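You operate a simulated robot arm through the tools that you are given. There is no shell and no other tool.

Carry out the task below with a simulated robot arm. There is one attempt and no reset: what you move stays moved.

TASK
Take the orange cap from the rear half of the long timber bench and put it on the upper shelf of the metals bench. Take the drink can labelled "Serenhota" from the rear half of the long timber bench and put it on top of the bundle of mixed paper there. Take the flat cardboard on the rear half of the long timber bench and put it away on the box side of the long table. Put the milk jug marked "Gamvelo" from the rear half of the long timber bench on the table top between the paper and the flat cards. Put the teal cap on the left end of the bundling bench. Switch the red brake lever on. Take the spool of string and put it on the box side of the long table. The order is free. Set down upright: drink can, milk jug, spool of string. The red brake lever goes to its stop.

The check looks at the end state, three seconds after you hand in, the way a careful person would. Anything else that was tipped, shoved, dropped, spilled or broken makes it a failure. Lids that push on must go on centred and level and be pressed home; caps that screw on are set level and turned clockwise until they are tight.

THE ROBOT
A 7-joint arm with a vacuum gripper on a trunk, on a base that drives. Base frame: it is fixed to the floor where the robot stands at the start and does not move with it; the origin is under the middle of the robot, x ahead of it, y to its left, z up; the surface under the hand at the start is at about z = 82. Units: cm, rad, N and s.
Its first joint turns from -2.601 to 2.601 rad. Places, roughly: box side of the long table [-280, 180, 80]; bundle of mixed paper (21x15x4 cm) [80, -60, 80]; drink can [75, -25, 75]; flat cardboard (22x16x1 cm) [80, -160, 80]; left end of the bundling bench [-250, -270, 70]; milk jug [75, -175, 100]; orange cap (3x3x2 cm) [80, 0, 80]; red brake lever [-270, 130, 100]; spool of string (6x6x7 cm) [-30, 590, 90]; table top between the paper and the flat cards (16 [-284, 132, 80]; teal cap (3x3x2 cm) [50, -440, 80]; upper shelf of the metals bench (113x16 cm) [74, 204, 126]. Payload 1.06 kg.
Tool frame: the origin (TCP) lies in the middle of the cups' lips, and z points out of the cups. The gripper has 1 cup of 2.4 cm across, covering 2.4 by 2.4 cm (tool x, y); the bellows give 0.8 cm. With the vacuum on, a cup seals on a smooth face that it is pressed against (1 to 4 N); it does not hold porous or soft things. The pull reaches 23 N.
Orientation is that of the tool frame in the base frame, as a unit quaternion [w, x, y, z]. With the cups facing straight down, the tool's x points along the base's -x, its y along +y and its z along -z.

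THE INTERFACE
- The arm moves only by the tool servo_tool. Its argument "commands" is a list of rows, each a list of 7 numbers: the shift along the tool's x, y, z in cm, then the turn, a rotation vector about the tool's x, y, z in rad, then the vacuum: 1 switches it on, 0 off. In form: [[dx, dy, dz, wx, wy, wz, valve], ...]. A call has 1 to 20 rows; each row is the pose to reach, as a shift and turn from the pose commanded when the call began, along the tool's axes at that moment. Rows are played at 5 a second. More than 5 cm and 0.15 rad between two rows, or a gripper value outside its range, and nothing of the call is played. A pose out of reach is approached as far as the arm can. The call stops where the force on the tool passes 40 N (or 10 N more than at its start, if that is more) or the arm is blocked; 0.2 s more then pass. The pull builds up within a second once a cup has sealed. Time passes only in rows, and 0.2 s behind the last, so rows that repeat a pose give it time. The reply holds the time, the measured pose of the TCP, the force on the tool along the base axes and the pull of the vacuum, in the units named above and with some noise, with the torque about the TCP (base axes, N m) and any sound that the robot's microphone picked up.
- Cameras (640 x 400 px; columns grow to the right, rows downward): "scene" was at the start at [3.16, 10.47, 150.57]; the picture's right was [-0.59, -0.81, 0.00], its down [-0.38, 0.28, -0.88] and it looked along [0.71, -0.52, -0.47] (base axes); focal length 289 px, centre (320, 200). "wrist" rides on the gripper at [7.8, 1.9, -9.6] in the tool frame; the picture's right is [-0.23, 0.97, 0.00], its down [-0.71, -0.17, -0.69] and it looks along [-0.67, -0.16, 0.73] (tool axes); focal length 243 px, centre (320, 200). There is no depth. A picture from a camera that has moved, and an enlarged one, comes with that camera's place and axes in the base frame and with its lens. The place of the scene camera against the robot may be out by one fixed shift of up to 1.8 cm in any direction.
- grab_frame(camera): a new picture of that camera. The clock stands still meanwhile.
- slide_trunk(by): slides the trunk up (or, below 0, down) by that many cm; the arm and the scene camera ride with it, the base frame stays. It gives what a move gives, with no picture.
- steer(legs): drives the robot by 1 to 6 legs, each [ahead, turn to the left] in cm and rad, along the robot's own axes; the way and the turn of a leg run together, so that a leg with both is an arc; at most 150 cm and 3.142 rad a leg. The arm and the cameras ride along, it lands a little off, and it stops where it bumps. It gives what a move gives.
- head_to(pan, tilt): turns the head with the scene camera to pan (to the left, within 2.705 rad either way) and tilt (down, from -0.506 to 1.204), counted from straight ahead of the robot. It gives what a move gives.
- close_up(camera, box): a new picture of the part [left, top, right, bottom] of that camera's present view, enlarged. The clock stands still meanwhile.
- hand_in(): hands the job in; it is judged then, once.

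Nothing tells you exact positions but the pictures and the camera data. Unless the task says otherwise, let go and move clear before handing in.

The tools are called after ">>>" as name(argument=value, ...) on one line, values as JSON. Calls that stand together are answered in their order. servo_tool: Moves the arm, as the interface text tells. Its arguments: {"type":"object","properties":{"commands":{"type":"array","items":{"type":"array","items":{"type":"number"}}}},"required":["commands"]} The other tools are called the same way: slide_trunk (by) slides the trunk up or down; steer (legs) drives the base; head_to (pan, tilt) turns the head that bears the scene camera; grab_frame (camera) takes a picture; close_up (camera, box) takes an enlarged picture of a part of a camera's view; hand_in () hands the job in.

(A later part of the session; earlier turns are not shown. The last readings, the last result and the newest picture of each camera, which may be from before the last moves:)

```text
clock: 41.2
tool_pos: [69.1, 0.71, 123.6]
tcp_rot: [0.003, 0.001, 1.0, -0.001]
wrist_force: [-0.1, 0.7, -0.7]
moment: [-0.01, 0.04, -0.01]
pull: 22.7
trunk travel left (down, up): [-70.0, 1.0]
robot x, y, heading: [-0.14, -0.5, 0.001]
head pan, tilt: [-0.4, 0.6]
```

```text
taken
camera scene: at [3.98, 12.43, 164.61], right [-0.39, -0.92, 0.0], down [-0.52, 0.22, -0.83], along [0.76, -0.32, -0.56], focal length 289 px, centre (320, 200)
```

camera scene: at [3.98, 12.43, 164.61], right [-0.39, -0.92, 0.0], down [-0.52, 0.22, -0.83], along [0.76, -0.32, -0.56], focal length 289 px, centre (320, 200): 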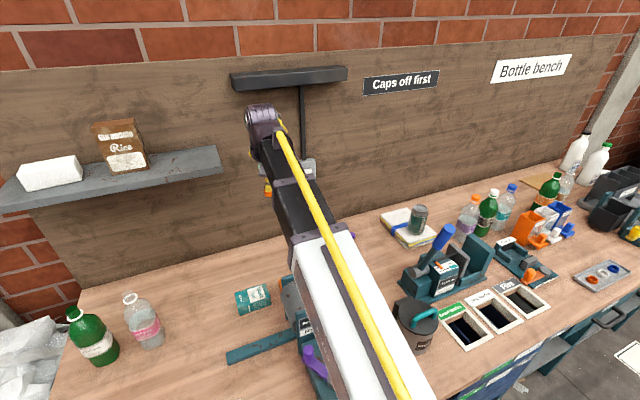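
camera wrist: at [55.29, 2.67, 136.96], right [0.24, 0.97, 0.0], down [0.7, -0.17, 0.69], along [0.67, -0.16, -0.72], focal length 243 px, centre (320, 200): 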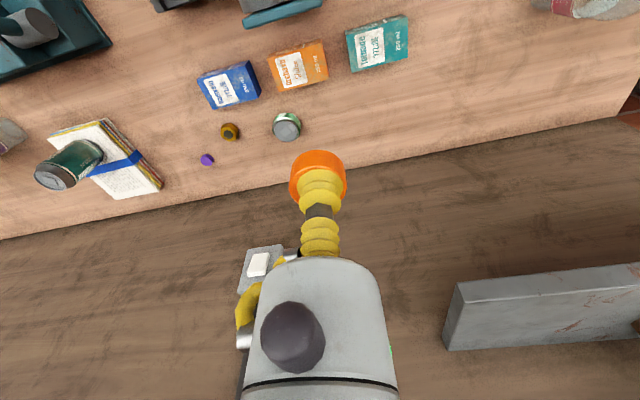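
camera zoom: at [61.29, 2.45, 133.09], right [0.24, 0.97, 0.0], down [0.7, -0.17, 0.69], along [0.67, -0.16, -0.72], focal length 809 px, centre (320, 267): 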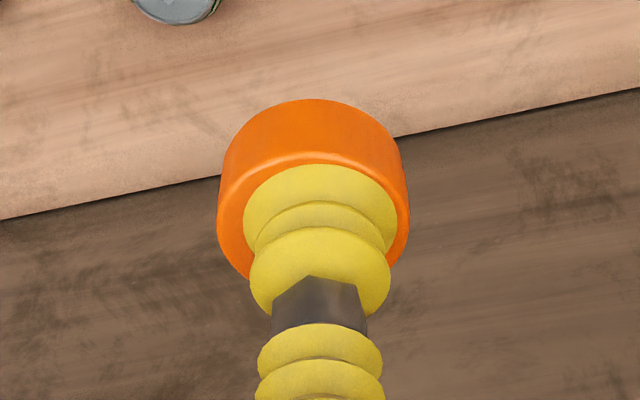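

The cap sits well centred on the cup. Now I back off, turn left, drive along to the metals bench and turn to face it.

>>> steer(legs=[[-50, 0], [0, 1.5708], [150, 0], [15, 0], [0, -1.5708]])

>>> head_to(pan=0.3, tilt=0.5)

>>> grab_frame(camera="scene")

>>> grab_frame(camera="wrist")

```text
clock: 60.1
tool_pos: [18.62, 170.06, 123.68]
tcp_rot: [0.005, 0.004, 1.0, 0.001]
wrist_force: [0.0, -0.2, -0.1]
moment: [0.01, 0.0, 0.02]
pull: 23.5
trunk travel left (down, up): [-70.0, 1.0]
robot x, y, heading: [-50.8, 170.12, -0.006]
head pan, tilt: [-0.4, 0.6]
```

```text
clock: 61.1
tool_pos: [18.64, 170.0, 123.77]
tcp_rot: [0.004, 0.004, 1.0, 0.0]
wrist_force: [0.3, -0.7, 0.0]
moment: [0.0, 0.0, 0.0]
pull: 22.7
trunk travel left (down, up): [-70.0, 1.0]
robot x, y, heading: [-50.83, 169.89, -0.008]
head pan, tilt: [0.3, 0.499]
```

```text
taken
camera scene: at [-45.82, 188.46, 165.52], right [0.29, -0.96, 0.0], down [-0.46, -0.14, -0.88], along [0.84, 0.25, -0.48], focal length 289 px, centre (320, 200)
```

scene: 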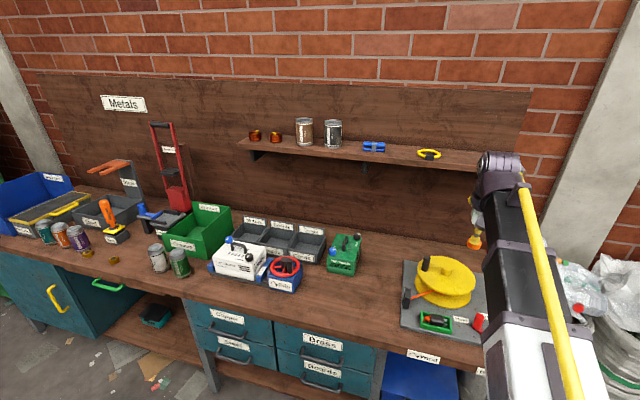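

```text
taken
camera wrist: at [10.81, 171.95, 133.11], right [0.24, 0.97, 0.0], down [0.7, -0.18, 0.69], along [0.67, -0.17, -0.72], focal length 243 px, centre (320, 200)
```

wrist: 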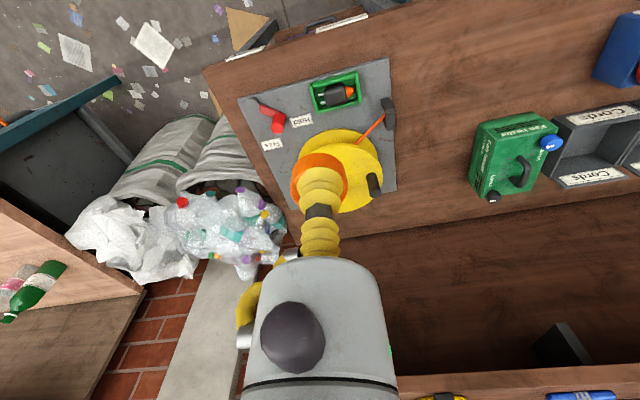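

The shelf's free gap between the blue item (y≈200) and yellow ring (y≈178) is around y = 188, shelf x about 66–82. I'll first raise and extend the tool in free space, then drive closer.

>>> servo_tool(commands=[[-3, 0, -2, 0, 0, 0, 1], [-6, 0, -4, 0, 0, 0, 1], [-9, 0, -7, 0, 0, 0, 1], [-11, 0, -10, 0, 0, 0, 1], [-11, 0, -12, 0, 0, 0, 1], [-11, 0, -12, 0, 0, 0, 1]])

>>> steer(legs=[[30, 0]])

>>> grab_frame(camera="scene")

>>> grab_frame(camera="wrist")

```text
clock: 62.6
tool_pos: [29.59, 170.06, 135.7]
tcp_rot: [0.008, 0.006, 1.0, -0.001]
wrist_force: [8.0, -1.1, -13.1]
moment: [-0.04, -0.34, -0.01]
pull: 23.4
trunk travel left (down, up): [-70.0, 1.0]
robot x, y, heading: [-50.48, 170.13, -0.011]
head pan, tilt: [0.3, 0.499]
stopped in row 6: the force on the tool passed its limit at 42 N (the readings are from after the stop); the commanded pose is now the measured one
```

```text
clock: 64.6
tool_pos: [59.51, 170.22, 135.82]
tcp_rot: [0.007, 0.002, 1.0, -0.001]
wrist_force: [12.6, 0.3, -26.7]
moment: [-0.28, -1.04, -0.11]
pull: 23.3
trunk travel left (down, up): [-70.0, 1.0]
robot x, y, heading: [-21.01, 170.03, -0.002]
head pan, tilt: [0.3, 0.499]
```

```text
taken
camera scene: at [-16.21, 188.37, 165.51], right [0.29, -0.96, 0.0], down [-0.46, -0.14, -0.88], along [0.84, 0.26, -0.48], focal length 289 px, centre (320, 200)
```

scene: 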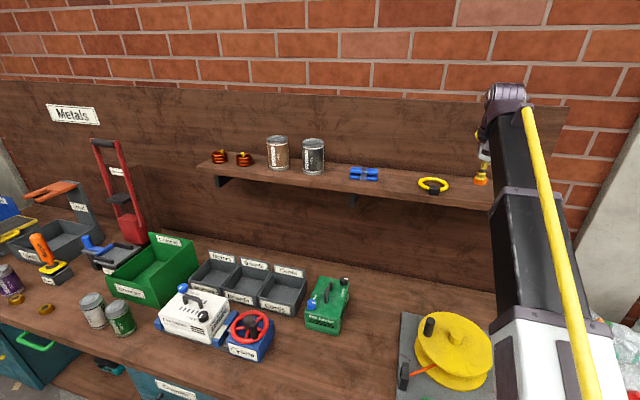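

```text
taken
camera wrist: at [51.54, 172.11, 145.15], right [0.24, 0.97, 0.0], down [0.7, -0.17, 0.7], along [0.68, -0.16, -0.72], focal length 243 px, centre (320, 200)
```

wrist: 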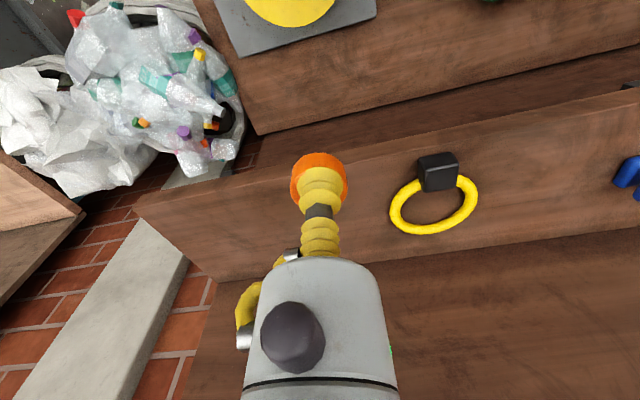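

The hand is again folded against the arm at this height, so I'll extend outward and slightly lower; the free right end of the shelf (y 147–175, x 66.6–82.6) is the best place, about (74.5, 162).

>>> servo_tool(commands=[[-2, -1, 0.5, 0, 0, 0, 1], [-4, -3, 1, 0, 0, 0, 1], [-6, -5, 1.5, 0, 0, 0, 1], [-8, -7, 2.5, 0, 0, 0, 1], [-9, -8, 2.5, 0, 0, 0, 1], [-9, -8, 2.5, 0, 0, 0, 1]])

>>> grab_frame(camera="wrist")

```text
clock: 66.0
tool_pos: [68.42, 162.3, 133.37]
tcp_rot: [0.007, 0.003, 1.0, -0.001]
wrist_force: [0.3, 0.1, -0.7]
moment: [0.03, 0.03, 0.0]
pull: 23.1
trunk travel left (down, up): [-70.0, 1.0]
robot x, y, heading: [-20.61, 169.6, -0.007]
head pan, tilt: [0.3, 0.499]
```

```text
taken
camera wrist: at [60.52, 164.14, 142.74], right [0.24, 0.97, 0.0], down [0.7, -0.17, 0.7], along [0.68, -0.16, -0.72], focal length 243 px, centre (320, 200)
```

wrist: 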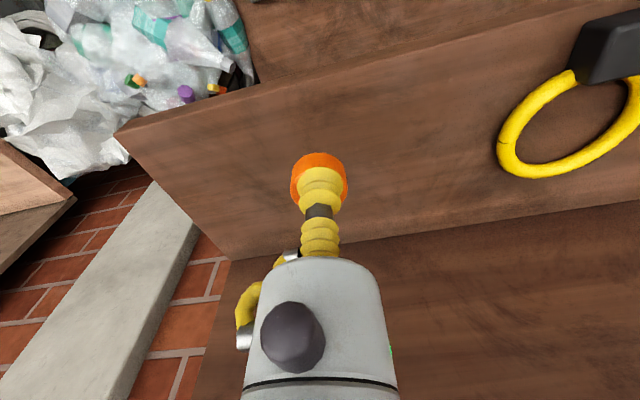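

Tool is above the shelf's free end. I'll drive 6 cm ahead to bring it over the shelf centreline.

>>> steer(legs=[[6, 0]])

>>> grab_frame(camera="wrist")

>>> grab_frame(camera="scene")

```text
clock: 67.0
tool_pos: [74.61, 162.29, 133.2]
tcp_rot: [0.007, 0.003, 1.0, 0.001]
wrist_force: [0.4, 0.1, -0.4]
moment: [-0.03, 0.01, 0.0]
pull: 22.7
trunk travel left (down, up): [-70.0, 1.0]
robot x, y, heading: [-14.7, 169.99, -0.003]
head pan, tilt: [0.3, 0.499]
```

```text
taken
camera wrist: at [66.7, 164.01, 142.68], right [0.24, 0.97, 0.0], down [0.7, -0.17, 0.7], along [0.68, -0.17, -0.72], focal length 243 px, centre (320, 200)
```

wrist: 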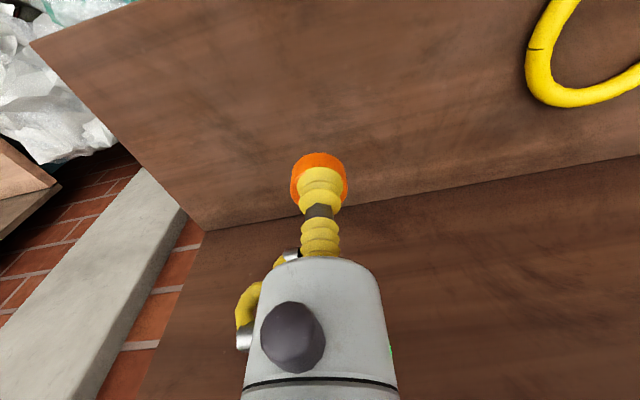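

```text
taken
camera scene: at [-10.02, 188.35, 165.51], right [0.29, -0.96, 0.0], down [-0.46, -0.14, -0.88], along [0.84, 0.26, -0.48], focal length 289 px, centre (320, 200)
```

scene: 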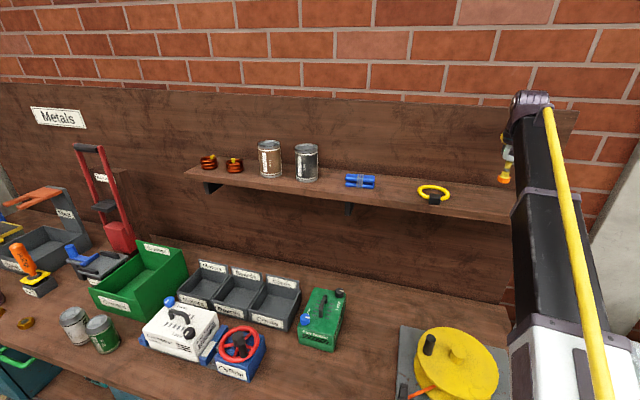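

I'm over the shelf's middle. I'll lower in small steps until contact.

>>> servo_tool(commands=[[0, 0, 1, 0, 0.014, 0, 1], [0, 0, 2, 0, 0.014, 0, 1], [0, 0, 3, 0, 0.014, 0, 1], [0, 0, 3, 0, 0.014, 0, 1]])

>>> close_up(camera="wrist", box=[220, 80, 420, 240])

>>> close_up(camera="scene", box=[420, 100, 600, 240])

```text
clock: 68.0
tool_pos: [74.66, 162.24, 130.32]
tcp_rot: [0.0, 0.002, 1.0, 0.0]
wrist_force: [0.1, 0.3, -0.6]
moment: [0.0, -0.03, -0.03]
pull: 23.2
trunk travel left (down, up): [-70.0, 1.0]
robot x, y, heading: [-14.71, 170.07, -0.006]
head pan, tilt: [0.3, 0.499]
```

```text
2.50 times, centred on (320, 160) of wrist
camera zoom: at [66.85, 164.13, 139.8], right [0.24, 0.97, 0.0], down [0.71, -0.17, 0.69], along [0.67, -0.17, -0.73], focal length 606 px, centre (320, 300)
```

zoom: 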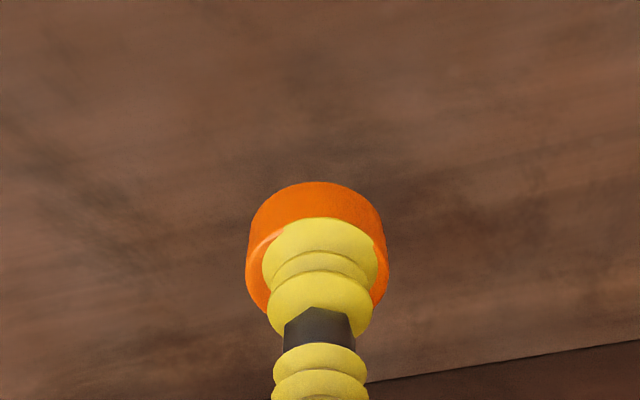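

```text
2.86 times, centred on (510, 170) of scene
camera zoom: at [-10.12, 188.35, 165.52], right [0.29, -0.96, 0.0], down [-0.46, -0.14, -0.88], along [0.84, 0.26, -0.48], focal length 825 px, centre (-223, 286)
```

zoom: 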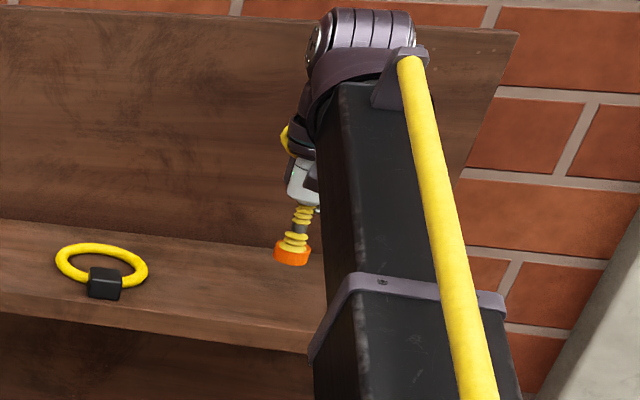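

>>> servo_tool(commands=[[0, 0, 0.4, 0, 0, 0, 1], [0, 0, 0.8, 0, 0, 0, 1], [0, 0, 0.8, 0, 0, 0, 1]])

>>> close_up(camera="wrist", box=[220, 80, 420, 240])

```text
clock: 68.8
tool_pos: [74.54, 162.13, 129.5]
tcp_rot: [-0.001, 0.003, 1.0, -0.001]
wrist_force: [-0.3, -0.1, -0.7]
moment: [0.01, 0.01, 0.01]
pull: 22.7
trunk travel left (down, up): [-70.0, 1.0]
robot x, y, heading: [-14.62, 169.91, -0.004]
head pan, tilt: [0.3, 0.499]
```

```text
2.50 times, centred on (320, 160) of wrist
camera zoom: at [66.78, 163.99, 138.99], right [0.24, 0.97, 0.0], down [0.71, -0.17, 0.69], along [0.67, -0.17, -0.73], focal length 606 px, centre (320, 300)
```

zoom: 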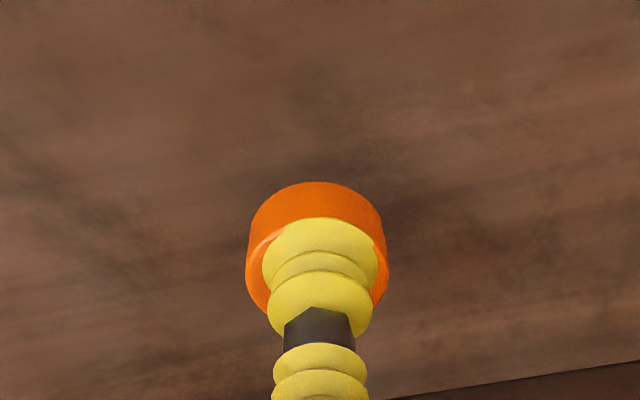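

>>> servo_tool(commands=[[0, 0, 0.2, 0, 0, 0, 1], [0, 0, 0.4, 0, 0, 0, 1], [0, 0, 0.6, 0, 0, 0, 1], [0, 0, 0.6, 0, 0, 0, 1]])

```text
clock: 69.8
tool_pos: [74.59, 162.25, 128.82]
tcp_rot: [0.001, 0.002, 1.0, -0.001]
wrist_force: [0.1, -0.5, -0.4]
moment: [-0.01, -0.03, 0.01]
pull: 22.9
trunk travel left (down, up): [-70.0, 1.0]
robot x, y, heading: [-14.66, 169.95, -0.005]
head pan, tilt: [0.3, 0.499]
```

>>> servo_tool(commands=[[0, 0, 0.2, 0, 0, 0, 1], [0, 0, 0.4, 0, 0, 0, 1], [0, 0, 0.4, 0, 0, 0, 1]])

>>> close_up(camera="wrist", box=[220, 80, 420, 240])

```text
clock: 70.6
tool_pos: [74.62, 162.07, 128.51]
tcp_rot: [0.001, 0.003, 1.0, -0.001]
wrist_force: [0.7, -0.2, 0.1]
moment: [0.0, 0.0, 0.01]
pull: 22.6
trunk travel left (down, up): [-70.0, 1.0]
robot x, y, heading: [-14.62, 169.89, -0.008]
head pan, tilt: [0.3, 0.499]
```

```text
2.50 times, centred on (320, 160) of wrist
camera zoom: at [66.85, 163.97, 138.05], right [0.24, 0.97, 0.0], down [0.71, -0.17, 0.69], along [0.67, -0.17, -0.73], focal length 606 px, centre (320, 300)
```

zoom: 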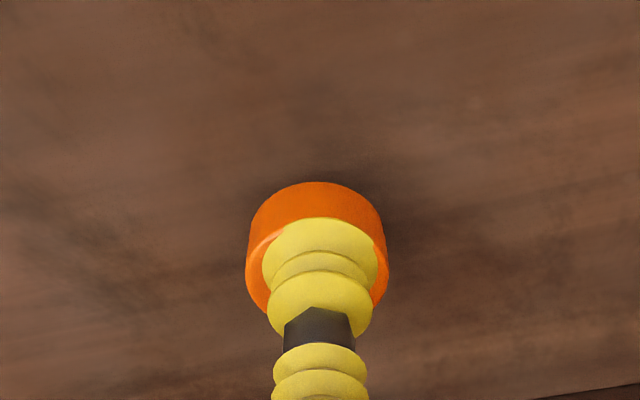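

>>> servo_tool(commands=[[0, 0, 0.2, 0, 0, 0, 1], [0, 0, 0.4, 0, 0, 0, 1], [0, 0, 0.4, 0, 0, 0, 1]])

>>> servo_tool(commands=[[0, 0, 0.15, 0, 0, 0, 1], [0, 0, 0.3, 0, 0, 0, 1], [0, 0, 0.3, 0, 0, 0, 1]])

```text
clock: 71.4
tool_pos: [74.72, 162.22, 128.12]
tcp_rot: [0.001, 0.003, 1.0, -0.001]
wrist_force: [0.2, -0.3, -0.7]
moment: [0.02, 0.0, 0.01]
pull: 22.7
trunk travel left (down, up): [-70.0, 1.0]
robot x, y, heading: [-14.41, 169.74, -0.002]
head pan, tilt: [0.3, 0.499]
```

```text
clock: 72.2
tool_pos: [74.47, 162.17, 127.89]
tcp_rot: [0.001, 0.002, 1.0, -0.001]
wrist_force: [1.2, -0.1, 0.0]
moment: [0.01, 0.0, -0.01]
pull: 22.9
trunk travel left (down, up): [-70.0, 1.0]
robot x, y, heading: [-14.39, 169.69, -0.004]
head pan, tilt: [0.3, 0.499]
```

>>> servo_tool(commands=[[0, 0, 0.15, 0, 0, 0, 1], [0, 0, 0.3, 0, 0, 0, 1], [0, 0, 0.3, 0, 0, 0, 1]])

>>> close_up(camera="wrist", box=[220, 80, 420, 240])

```text
clock: 73.0
tool_pos: [74.61, 162.2, 127.65]
tcp_rot: [0.0, 0.002, 1.0, -0.001]
wrist_force: [-0.2, -0.1, -0.3]
moment: [0.02, 0.0, 0.01]
pull: 23.1
trunk travel left (down, up): [-70.0, 1.0]
robot x, y, heading: [-14.82, 169.62, -0.002]
head pan, tilt: [0.3, 0.499]
```

```text
2.50 times, centred on (320, 160) of wrist
camera zoom: at [66.89, 163.98, 137.12], right [0.24, 0.97, 0.0], down [0.71, -0.17, 0.69], along [0.67, -0.17, -0.73], focal length 606 px, centre (320, 300)
```

zoom: 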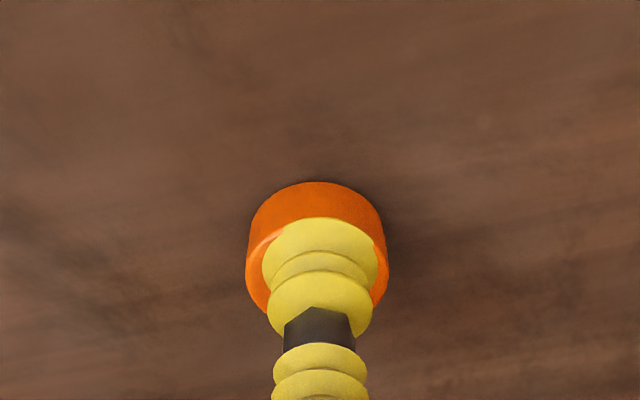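

>>> servo_tool(commands=[[0, 0, 0.15, 0, 0, 0, 1], [0, 0, 0.25, 0, 0, 0, 1], [0, 0, 0.25, 0, 0, 0, 1]])

>>> servo_tool(commands=[[0, 0, 0.1, 0, 0, 0, 1], [0, 0, 0.2, 0, 0, 0, 1], [0, 0, 0.2, 0, 0, 0, 1]])

```text
clock: 73.8
tool_pos: [74.66, 162.09, 127.35]
tcp_rot: [0.0, 0.003, 1.0, -0.001]
wrist_force: [-0.3, -0.6, 0.9]
moment: [0.02, 0.0, 0.01]
pull: 23.1
trunk travel left (down, up): [-70.0, 1.0]
robot x, y, heading: [-14.83, 170.0, -0.001]
head pan, tilt: [0.3, 0.499]
```

```text
clock: 74.6
tool_pos: [74.4, 162.17, 127.26]
tcp_rot: [0.001, 0.004, 1.0, -0.001]
wrist_force: [1.0, -0.3, 7.1]
moment: [0.01, 0.02, 0.0]
pull: 23.1
trunk travel left (down, up): [-70.0, 1.0]
robot x, y, heading: [-14.57, 170.11, -0.002]
head pan, tilt: [0.3, 0.499]
```

Contact at 7 N. Release and lift.

>>> servo_tool(commands=[[0, 0, -0.1, 0, 0, 0, 0], [0, 0, -0.1, 0, 0, 0, 0], [0, 0, -0.1, 0, 0, 0, 0], [0, 0, -0.1, 0, 0, 0, 0], [0, 0, -0.1, 0, 0, 0, 0], [0, 0, -0.5, 0, 0, 0, 0], [0, 0, -1.0, 0, 0, 0, 0], [0, 0, -2, 0, 0, 0, 0], [0, 0, -4, 0, 0, 0, 0], [0, 0, -6, 0, 0, 0, 0], [0, 0, -6, 0, 0, 0, 0]])

>>> grab_frame(camera="wrist")

```text
clock: 77.0
tool_pos: [74.61, 162.19, 133.12]
tcp_rot: [0.0, 0.002, 1.0, 0.001]
wrist_force: [-0.5, 0.1, 0.5]
moment: [0.0, -0.02, -0.01]
pull: 0.0
trunk travel left (down, up): [-70.0, 1.0]
robot x, y, heading: [-14.78, 170.02, -0.01]
head pan, tilt: [0.3, 0.499]
```

```text
taken
camera wrist: at [66.69, 164.06, 142.61], right [0.24, 0.97, 0.0], down [0.71, -0.17, 0.69], along [0.67, -0.17, -0.73], focal length 243 px, centre (320, 200)
```

wrist: 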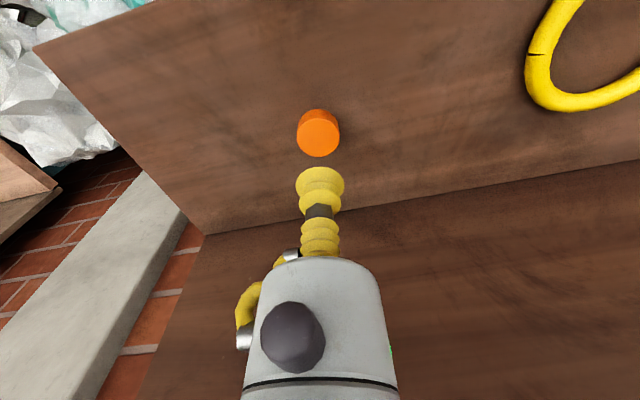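

The orange cap stands on the shelf. Next I'll back off and head for the spool of string to the north (y≈590), looking on the way.

>>> steer(legs=[[-40, 0]])

>>> servo_tool(commands=[[2, 0, 3, 0, 0, 0, 0], [5, 2, 6, 0, 0, 0, 0], [8, 4, 9, 0, 0, 0, 0], [11, 6, 12, 0, 0, 0, 0], [14, 8, 15, 0, 0, 0, 0], [17, 8, 18, 0, 0, 0, 0], [20, 8, 18, 0, 0, 0, 0]])

>>> steer(legs=[[0, 1.5708]])

>>> head_to(pan=0.0, tilt=0.3)

>>> grab_frame(camera="scene")

```text
clock: 79.5
tool_pos: [33.68, 162.18, 133.16]
tcp_rot: [0.001, 0.004, 1.0, -0.001]
wrist_force: [-0.4, -0.2, 0.1]
moment: [0.03, 0.02, -0.02]
pull: 0.0
trunk travel left (down, up): [-70.0, 1.0]
robot x, y, heading: [-55.28, 169.98, -0.0]
head pan, tilt: [0.3, 0.499]
```

```text
clock: 81.1
tool_pos: [13.66, 170.41, 115.29]
tcp_rot: [0.001, 0.003, 1.0, 0.0]
wrist_force: [-0.1, -0.6, 0.5]
moment: [0.05, -0.01, -0.02]
pull: 0.1
trunk travel left (down, up): [-70.0, 1.0]
robot x, y, heading: [-55.47, 169.91, -0.001]
head pan, tilt: [0.3, 0.499]
```

```text
clock: 85.3
tool_pos: [-55.0, 239.06, 115.14]
tcp_rot: [0.002, -0.7, 0.714, 0.0]
wrist_force: [-0.9, 0.0, -0.5]
moment: [-0.02, 0.0, 0.01]
pull: 0.0
trunk travel left (down, up): [-70.0, 1.0]
robot x, y, heading: [-55.39, 169.94, 1.551]
head pan, tilt: [0.3, 0.499]
```

```text
clock: 86.1
tool_pos: [-54.91, 239.04, 115.28]
tcp_rot: [0.001, -0.699, 0.715, 0.0]
wrist_force: [0.8, 1.2, 0.4]
moment: [0.0, 0.01, 0.03]
pull: 0.0
trunk travel left (down, up): [-70.0, 1.0]
robot x, y, heading: [-55.3, 170.43, 1.554]
head pan, tilt: [0.0, 0.3]
```

```text
taken
camera scene: at [-71.94, 173.94, 167.35], right [1.0, -0.02, 0.0], down [0.0, -0.3, -0.96], along [0.02, 0.95, -0.3], focal length 289 px, centre (320, 200)
```

scene: 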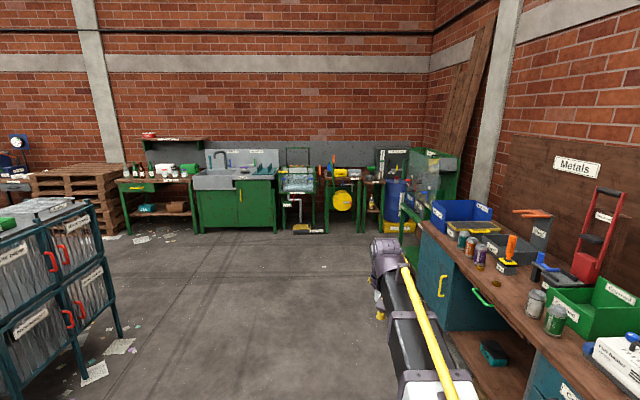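

The spool should appear around pixel (343, 165) at the far workbenches; zooming in.

>>> close_up(camera="scene", box=[270, 140, 430, 240])

>>> head_to(pan=1.57, tilt=0.3)

>>> grab_frame(camera="scene")

```text
4.00 times, centred on (350, 190) of scene
camera zoom: at [-71.94, 173.94, 167.35], right [1.0, -0.02, 0.0], down [0.0, -0.3, -0.96], along [0.02, 0.95, -0.3], focal length 1155 px, centre (200, 240)
```

zoom: 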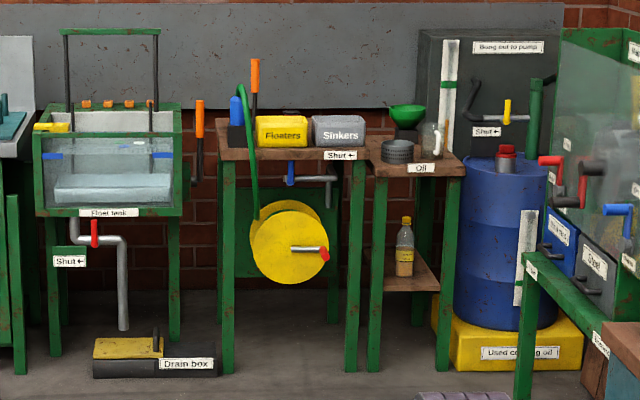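

```text
clock: 87.8
tool_pos: [-54.86, 238.94, 115.21]
tcp_rot: [0.001, -0.7, 0.714, 0.0]
wrist_force: [-0.1, 0.5, -1.3]
moment: [0.0, -0.02, -0.03]
pull: 0.0
trunk travel left (down, up): [-70.0, 1.0]
robot x, y, heading: [-55.41, 169.51, 1.553]
head pan, tilt: [1.571, 0.3]
```

```text
taken
camera scene: at [-81.43, 164.77, 167.36], right [0.02, 1.0, 0.0], down [0.3, -0.01, -0.96], along [-0.96, 0.02, -0.3], focal length 289 px, centre (320, 200)
```

scene: 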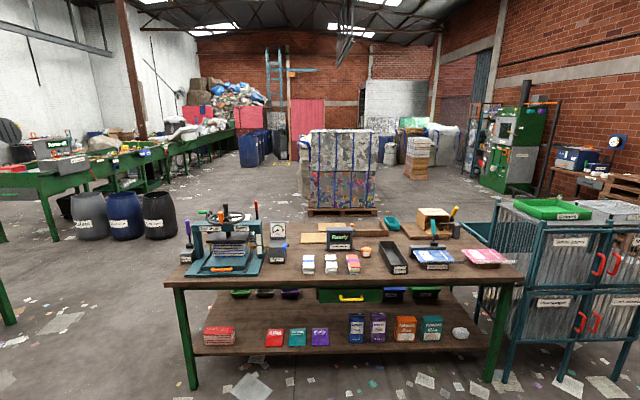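

I see the fishing-like benches to the north and the long table to the west. I'll drive 230 cm north for a closer look at the spool, and zoom in on the long table too.

>>> close_up(camera="scene", box=[160, 190, 340, 300])

>>> close_up(camera="scene", box=[340, 190, 520, 300])

>>> steer(legs=[[150, 0.0], [80, 0.0]])

>>> head_to(pan=0.0, tilt=0.45)

>>> grab_frame(camera="scene")

```text
3.56 times, centred on (250, 245) of scene
camera zoom: at [-81.43, 164.77, 167.36], right [0.02, 1.0, 0.0], down [0.3, -0.01, -0.96], along [-0.96, 0.02, -0.3], focal length 1027 px, centre (569, 40)
```

zoom: 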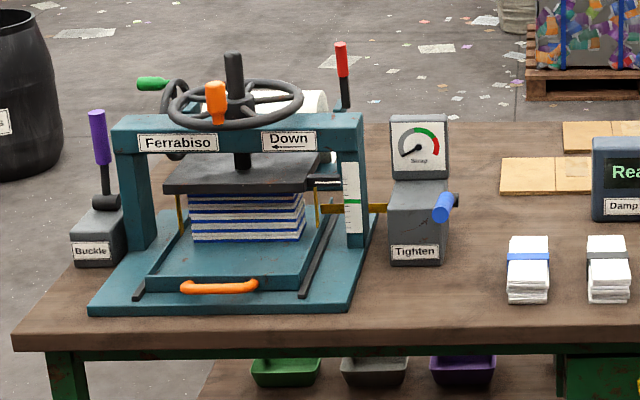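

```text
3.56 times, centred on (430, 245) of scene
camera zoom: at [-81.43, 164.77, 167.36], right [0.02, 1.0, 0.0], down [0.3, -0.01, -0.96], along [-0.96, 0.02, -0.3], focal length 1027 px, centre (-71, 40)
```

zoom: 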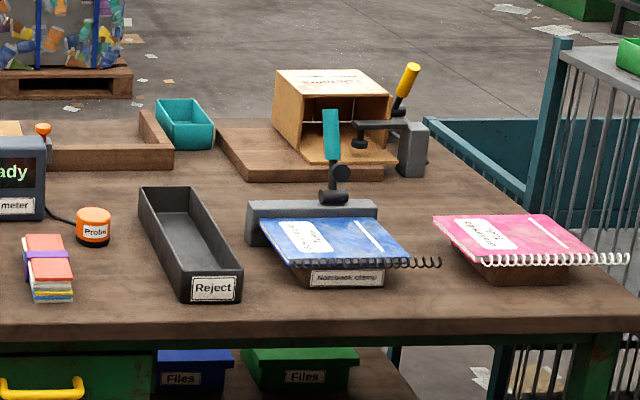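

```text
clock: 99.0
tool_pos: [-43.84, 466.26, 115.29]
tcp_rot: [0.001, -0.686, 0.728, -0.001]
wrist_force: [-0.1, 0.8, 0.0]
moment: [0.01, 0.02, -0.03]
pull: 0.2
trunk travel left (down, up): [-70.0, 1.0]
robot x, y, heading: [-46.87, 396.9, 1.515]
head pan, tilt: [1.571, 0.3]
```

```text
clock: 100.6
tool_pos: [-43.88, 466.25, 115.29]
tcp_rot: [0.001, -0.686, 0.727, 0.0]
wrist_force: [0.2, -0.2, -0.3]
moment: [0.01, 0.0, -0.02]
pull: 0.0
trunk travel left (down, up): [-70.0, 1.0]
robot x, y, heading: [-47.24, 397.17, 1.514]
head pan, tilt: [0.0, 0.45]
```

```text
taken
camera scene: at [-63.29, 401.65, 165.96], right [1.0, -0.06, 0.0], down [-0.02, -0.43, -0.9], along [0.05, 0.9, -0.44], focal length 289 px, centre (320, 200)
```

scene: 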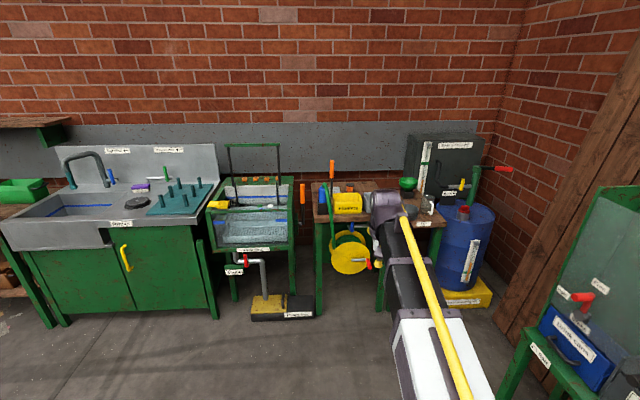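

I'm at y≈397 facing north. Zooming at the yellow-wheel bench to find the spool of string.

>>> close_up(camera="scene", box=[290, 150, 450, 250])

>>> close_up(camera="scene", box=[200, 130, 320, 210])

>>> grab_frame(camera="wrist")

```text
4.00 times, centred on (370, 200) of scene
camera zoom: at [-63.29, 401.65, 165.96], right [1.0, -0.06, 0.0], down [-0.02, -0.43, -0.9], along [0.05, 0.9, -0.44], focal length 1155 px, centre (120, 200)
```

zoom: 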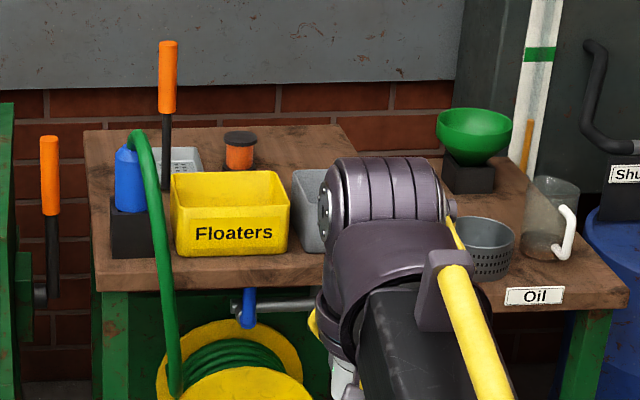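

```text
5.00 times, centred on (260, 170) of scene
camera zoom: at [-63.29, 401.65, 165.96], right [1.0, -0.06, 0.0], down [-0.02, -0.43, -0.9], along [0.05, 0.9, -0.44], focal length 1444 px, centre (620, 350)
```

zoom: 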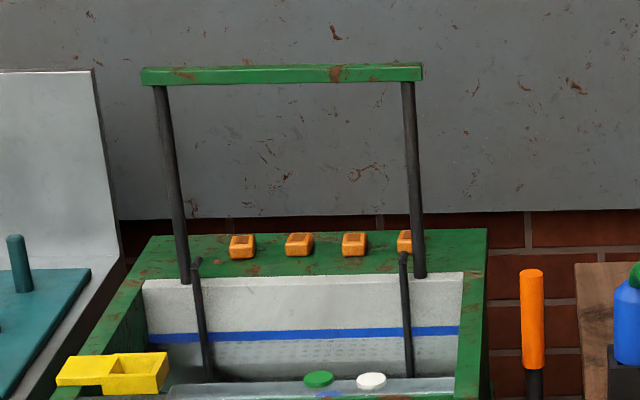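

```text
taken
camera wrist: at [-46.19, 458.35, 124.76], right [-0.96, 0.29, 0.0], down [0.21, 0.7, 0.69], along [0.2, 0.66, -0.73], focal length 243 px, centre (320, 200)
```

wrist: 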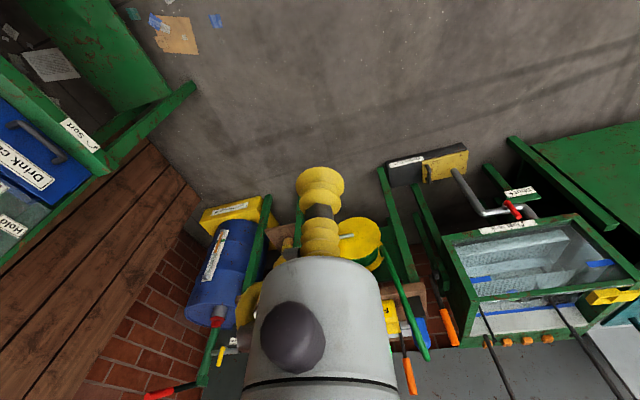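

The spool (orange with black top) stands behind the "Floaters" bin at about (-31, 587). I'll drive to about (-28, 498), facing north, keeping clear of the crank and the lever.

>>> steer(legs=[[0, -0.135], [100, 0], [0, 0.18]])

>>> grab_frame(camera="scene")

>>> grab_frame(camera="wrist")

```text
clock: 107.1
tool_pos: [-30.09, 563.54, 115.26]
tcp_rot: [-0.002, 0.709, -0.705, 0.0]
wrist_force: [0.3, -0.5, -0.3]
moment: [0.0, 0.02, 0.01]
pull: 0.1
trunk travel left (down, up): [-70.0, 1.0]
robot x, y, heading: [-28.6, 494.16, 1.581]
head pan, tilt: [0.0, 0.45]
```

```text
taken
camera scene: at [-45.45, 497.85, 165.96], right [1.0, 0.01, 0.0], down [0.0, -0.44, -0.9], along [-0.01, 0.9, -0.44], focal length 289 px, centre (320, 200)
```

scene: 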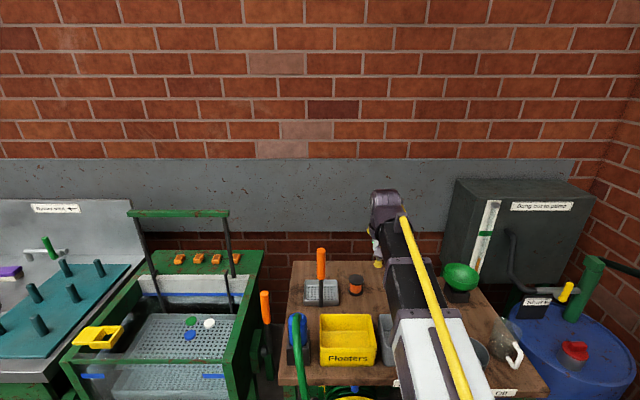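

```text
taken
camera wrist: at [-31.99, 555.57, 124.76], right [-0.97, 0.23, 0.0], down [0.17, 0.71, 0.69], along [0.16, 0.67, -0.73], focal length 243 px, centre (320, 200)
```

wrist: 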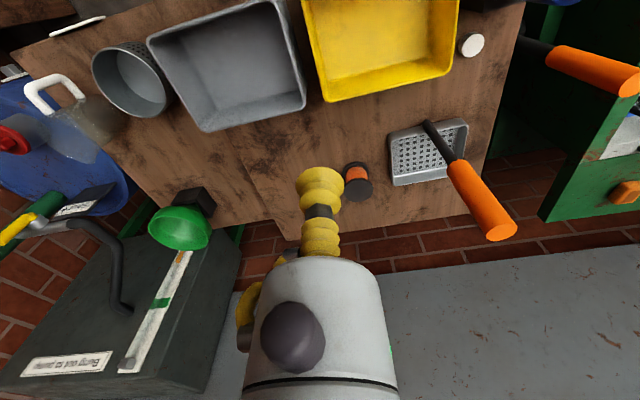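

The spool is visible from both cameras at about (-32, 588). Let me zoom in on its top.

>>> close_up(camera="wrist", box=[320, 150, 400, 210])

>>> close_up(camera="scene", box=[330, 260, 380, 310])

```text
6.67 times, centred on (360, 180) of wrist
camera zoom: at [-31.99, 555.57, 124.76], right [-0.97, 0.23, 0.0], down [0.17, 0.71, 0.69], along [0.16, 0.67, -0.73], focal length 1618 px, centre (53, 333)
```

zoom: 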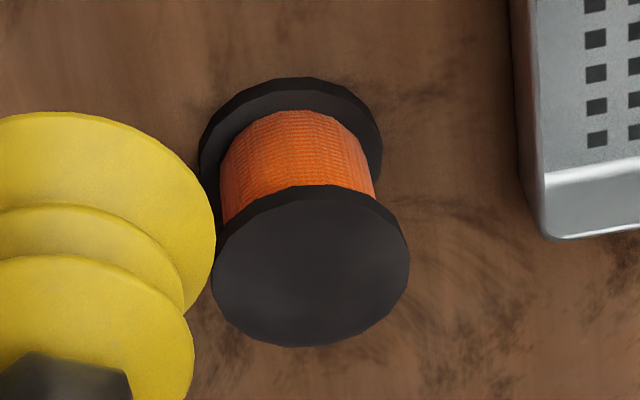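

```text
8.00 times, centred on (355, 285) of scene
camera zoom: at [-45.45, 497.85, 165.96], right [1.0, 0.01, 0.0], down [0.0, -0.44, -0.9], along [-0.01, 0.9, -0.44], focal length 2310 px, centre (40, -480)
```

zoom: 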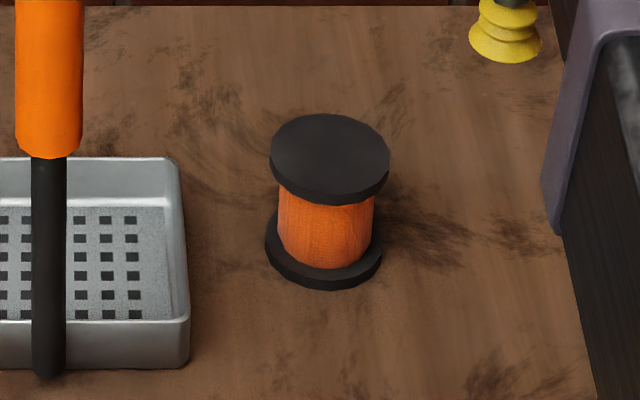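

The top flange is solid, centre about (-32.05, 588.9, 87). I'll check the clearance in front of the base before going a little closer.

>>> head_to(pan=0.0, tilt=1.1)

>>> grab_frame(camera="scene")

```text
clock: 108.1
tool_pos: [-30.16, 563.49, 115.14]
tcp_rot: [-0.001, 0.709, -0.706, -0.001]
wrist_force: [0.3, 0.8, 0.3]
moment: [0.03, 0.0, 0.01]
pull: 0.1
trunk travel left (down, up): [-70.0, 1.0]
robot x, y, heading: [-28.95, 494.52, 1.582]
head pan, tilt: [0.0, 1.1]
```

```text
taken
camera scene: at [-45.39, 494.99, 160.75], right [1.0, 0.01, 0.0], down [0.01, -0.89, -0.45], along [0.0, 0.45, -0.89], focal length 289 px, centre (320, 200)
```

scene: 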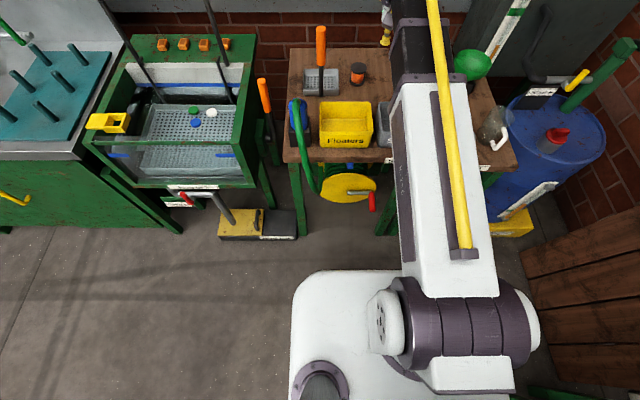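

The base front is at about y≈523 and the crank at y≈543, so I can go 8 cm closer.

>>> steer(legs=[[8, 0]])

>>> servo_tool(commands=[[-3, 1, 0, 0, 0, 0, 0], [-6, 1.6, 0, 0, 0, 0, 0], [-10, 1.6, 2, 0, 0, 0, 0], [-14, 1.6, 5, 0, 0, 0, 0], [-17, 1.6, 9, 0, 0, 0, 0], [-17, 1.6, 13, 0, 0, 0, 0], [-17, 1.6, 17, 0, 0, 0, 0], [-17, 1.6, 17, 0, 0, 0, 0]])

>>> grab_frame(camera="wrist")

>>> head_to(pan=0.0, tilt=0.5)

>>> grab_frame(camera="scene")

```text
clock: 109.2
tool_pos: [-30.16, 571.67, 115.19]
tcp_rot: [-0.001, 0.709, -0.705, 0.0]
wrist_force: [0.0, -0.2, 0.1]
moment: [-0.01, 0.01, 0.0]
pull: 0.0
trunk travel left (down, up): [-70.0, 1.0]
robot x, y, heading: [-28.5, 502.56, 1.579]
head pan, tilt: [0.0, 1.1]
```

```text
clock: 111.0
tool_pos: [-31.93, 588.85, 98.56]
tcp_rot: [0.0, 0.709, -0.705, -0.001]
wrist_force: [-0.2, -0.3, -0.4]
moment: [-0.04, 0.0, -0.02]
pull: 0.1
trunk travel left (down, up): [-70.0, 1.0]
robot x, y, heading: [-28.92, 502.37, 1.585]
head pan, tilt: [0.0, 1.1]
```

```text
taken
camera wrist: at [-33.79, 580.8, 108.08], right [-0.97, 0.23, 0.0], down [0.17, 0.71, 0.69], along [0.16, 0.67, -0.73], focal length 243 px, centre (320, 200)
```

wrist: 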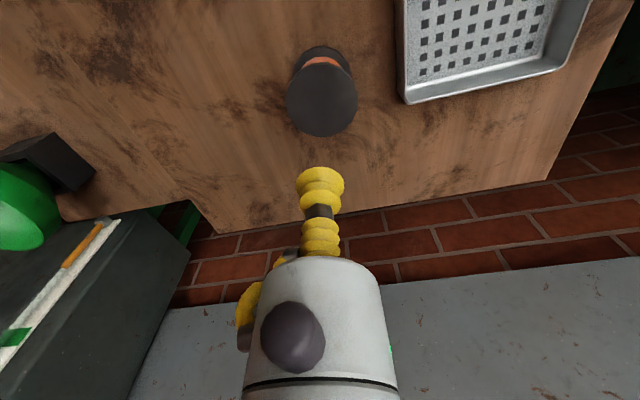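

```text
clock: 112.0
tool_pos: [-31.99, 588.72, 98.6]
tcp_rot: [-0.001, 0.709, -0.705, 0.0]
wrist_force: [0.6, 0.5, 0.4]
moment: [0.01, 0.02, 0.01]
pull: 0.1
trunk travel left (down, up): [-70.0, 1.0]
robot x, y, heading: [-29.03, 502.39, 1.579]
head pan, tilt: [0.0, 0.499]
```

```text
taken
camera scene: at [-45.48, 505.83, 165.51], right [1.0, 0.01, 0.0], down [0.0, -0.48, -0.88], along [-0.01, 0.88, -0.48], focal length 289 px, centre (320, 200)
```

scene: 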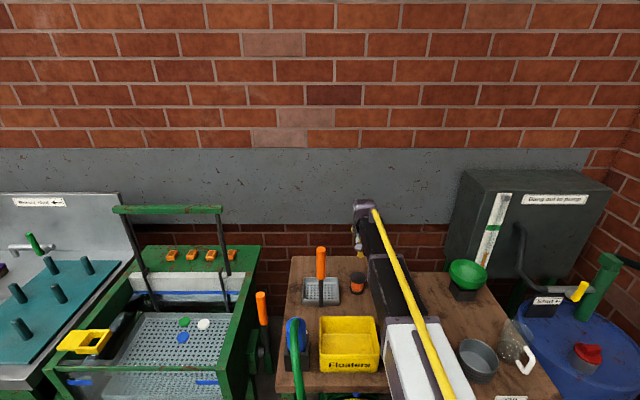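

The cup is right above the spool centre. Descending with the vacuum on, slowly at the end.

>>> servo_tool(commands=[[0, 0, 3, 0, 0, 0, 0], [0, 0, 6, 0, 0, 0, 0], [0, 0, 8.5, 0, 0, 0, 0], [0, 0, 8.5, 0, 0, 0, 0]])

>>> close_up(camera="wrist", box=[240, 80, 400, 220])

```text
clock: 113.0
tool_pos: [-31.99, 588.41, 89.79]
tcp_rot: [-0.001, 0.709, -0.705, 0.0]
wrist_force: [-0.8, 0.0, -0.3]
moment: [0.01, -0.01, 0.0]
pull: 0.1
trunk travel left (down, up): [-70.0, 1.0]
robot x, y, heading: [-28.75, 502.34, 1.578]
head pan, tilt: [0.0, 0.499]
```

```text
2.86 times, centred on (320, 150) of wrist
camera zoom: at [-33.77, 580.47, 99.35], right [-0.97, 0.23, 0.0], down [0.17, 0.71, 0.69], along [0.16, 0.67, -0.73], focal length 693 px, centre (320, 343)
```

zoom: 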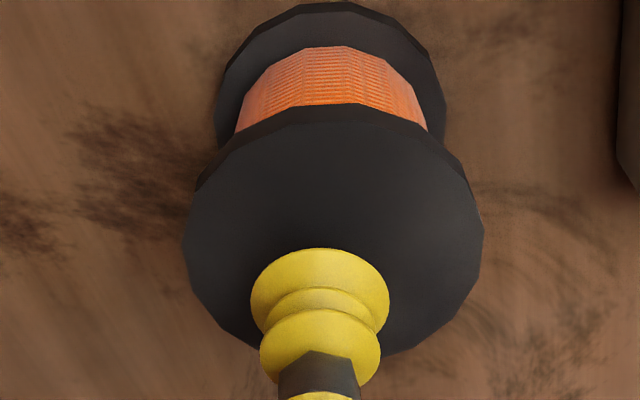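

>>> servo_tool(commands=[[-0.2, 0.15, 0.8, 0, 0, 0, 1], [-0.2, 0.15, 1.4, 0, 0, 0, 1], [-0.2, 0.15, 1.8, 0, 0, 0, 1], [-0.2, 0.15, 2.1, 0, 0, 0, 1], [-0.2, 0.15, 2.1, 0, 0, 0, 1]])

```text
clock: 114.2
tool_pos: [-32.06, 588.78, 87.79]
tcp_rot: [-0.002, 0.709, -0.705, 0.0]
wrist_force: [0.1, 5.6, 18.1]
moment: [0.01, -0.01, 0.03]
pull: 23.0
trunk travel left (down, up): [-70.0, 1.0]
robot x, y, heading: [-28.65, 502.66, 1.577]
head pan, tilt: [0.0, 0.499]
```

Sealed on the spool. I lift straight up 18 cm, then pull back toward the robot.

>>> servo_tool(commands=[[0, 0, -0.6, 0, 0, 0, 1], [0, 0, -2, 0, 0, 0, 1], [0, 0, -5, 0, 0, 0, 1], [0, 0, -8, 0, 0, 0, 1], [0, 0, -11, 0, 0, 0, 1], [0, 0, -14, 0, 0, 0, 1], [0, 0, -18, 0, 0, 0, 1], [0, 0, -22, 0, 0, 0, 1], [3, 0, -25, 0, 0, 0, 1], [6, 0, -27, 0, 0, 0, 1], [10, 0, -27, 0, 0, 0, 1], [14, 0, -27, 0, 0, 0, 1], [17, 0, -27, 0, 0, 0, 1], [17, 0, -27, 0, 0, 0, 1]])

>>> grab_frame(camera="wrist")

>>> grab_frame(camera="scene")

```text
clock: 117.2
tool_pos: [-32.02, 571.64, 114.6]
tcp_rot: [-0.001, 0.709, -0.705, 0.0]
wrist_force: [-0.4, 0.2, 0.1]
moment: [0.03, 0.0, 0.01]
pull: 22.5
trunk travel left (down, up): [-70.0, 1.0]
robot x, y, heading: [-28.77, 502.16, 1.583]
head pan, tilt: [0.0, 0.499]
```

```text
taken
camera wrist: at [-33.91, 563.8, 124.19], right [-0.97, 0.23, 0.0], down [0.17, 0.71, 0.69], along [0.16, 0.67, -0.73], focal length 243 px, centre (320, 200)
```

wrist: 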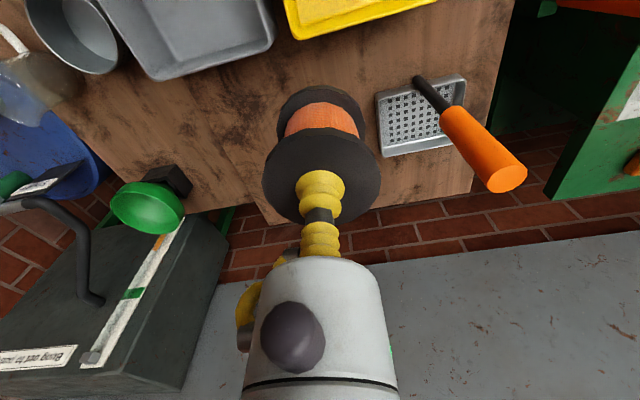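

```text
taken
camera scene: at [-45.48, 505.82, 165.52], right [1.0, 0.01, 0.0], down [0.0, -0.48, -0.88], along [-0.01, 0.88, -0.48], focal length 289 px, centre (320, 200)
```

scene: 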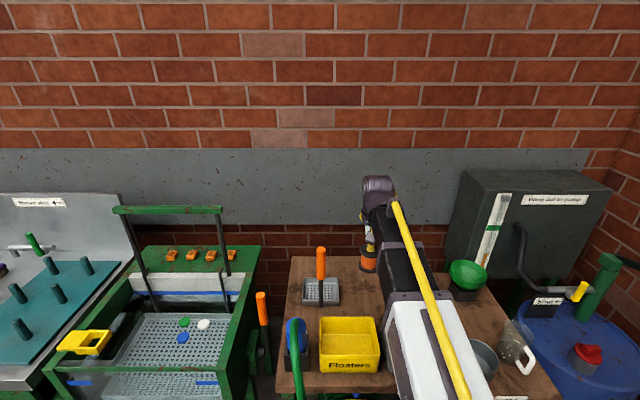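

The spool hangs safely on the cup. I'll back off, turn west and drive along the clear lane (y≈447) toward the rear side of the long table, checking midway.

>>> steer(legs=[[-55, 0], [0, 1.57], [150, 0], [60, 0]])

>>> head_to(pan=0.3, tilt=0.35)

>>> grab_frame(camera="scene")

>>> grab_frame(camera="wrist")

```text
clock: 134.0
tool_pos: [-306.46, 445.77, 114.63]
tcp_rot: [-0.001, 1.0, 0.0, 0.0]
wrist_force: [0.7, 0.0, 0.0]
moment: [-0.02, -0.02, 0.0]
pull: 22.9
trunk travel left (down, up): [-70.0, 1.0]
robot x, y, heading: [-237.03, 448.82, -3.137]
head pan, tilt: [0.0, 0.499]
```

```text
clock: 134.8
tool_pos: [-306.36, 445.78, 114.56]
tcp_rot: [-0.001, 1.0, 0.001, 0.0]
wrist_force: [0.9, 0.3, -0.8]
moment: [-0.04, 0.01, 0.0]
pull: 22.7
trunk travel left (down, up): [-70.0, 1.0]
robot x, y, heading: [-237.15, 449.09, -3.14]
head pan, tilt: [0.3, 0.351]
```

```text
taken
camera scene: at [-241.1, 427.92, 166.88], right [-0.3, 0.95, 0.0], down [0.33, 0.1, -0.94], along [-0.9, -0.28, -0.34], focal length 289 px, centre (320, 200)
```

scene: 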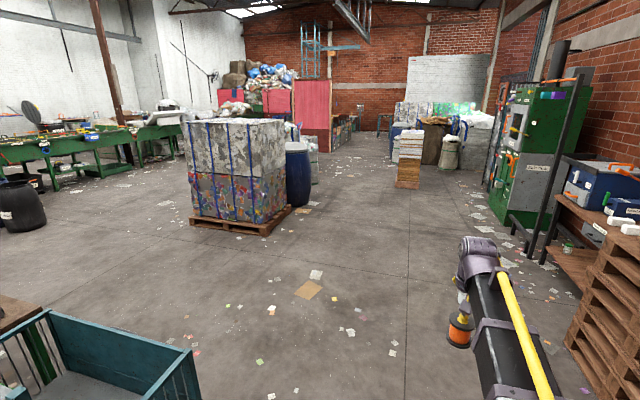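

```text
taken
camera wrist: at [-298.52, 443.81, 124.19], right [-0.23, -0.97, 0.0], down [-0.71, 0.17, 0.69], along [-0.67, 0.16, -0.73], focal length 243 px, centre (320, 200)
```

wrist: 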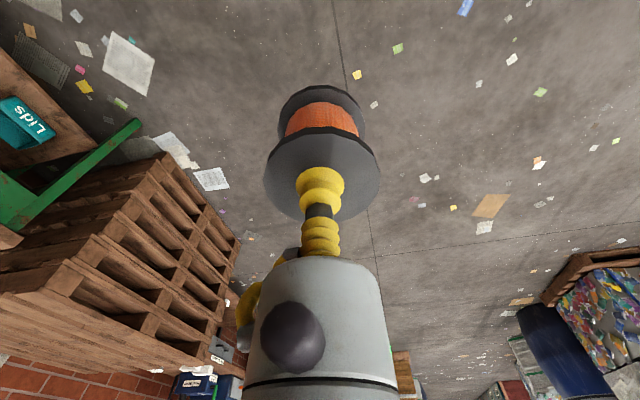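

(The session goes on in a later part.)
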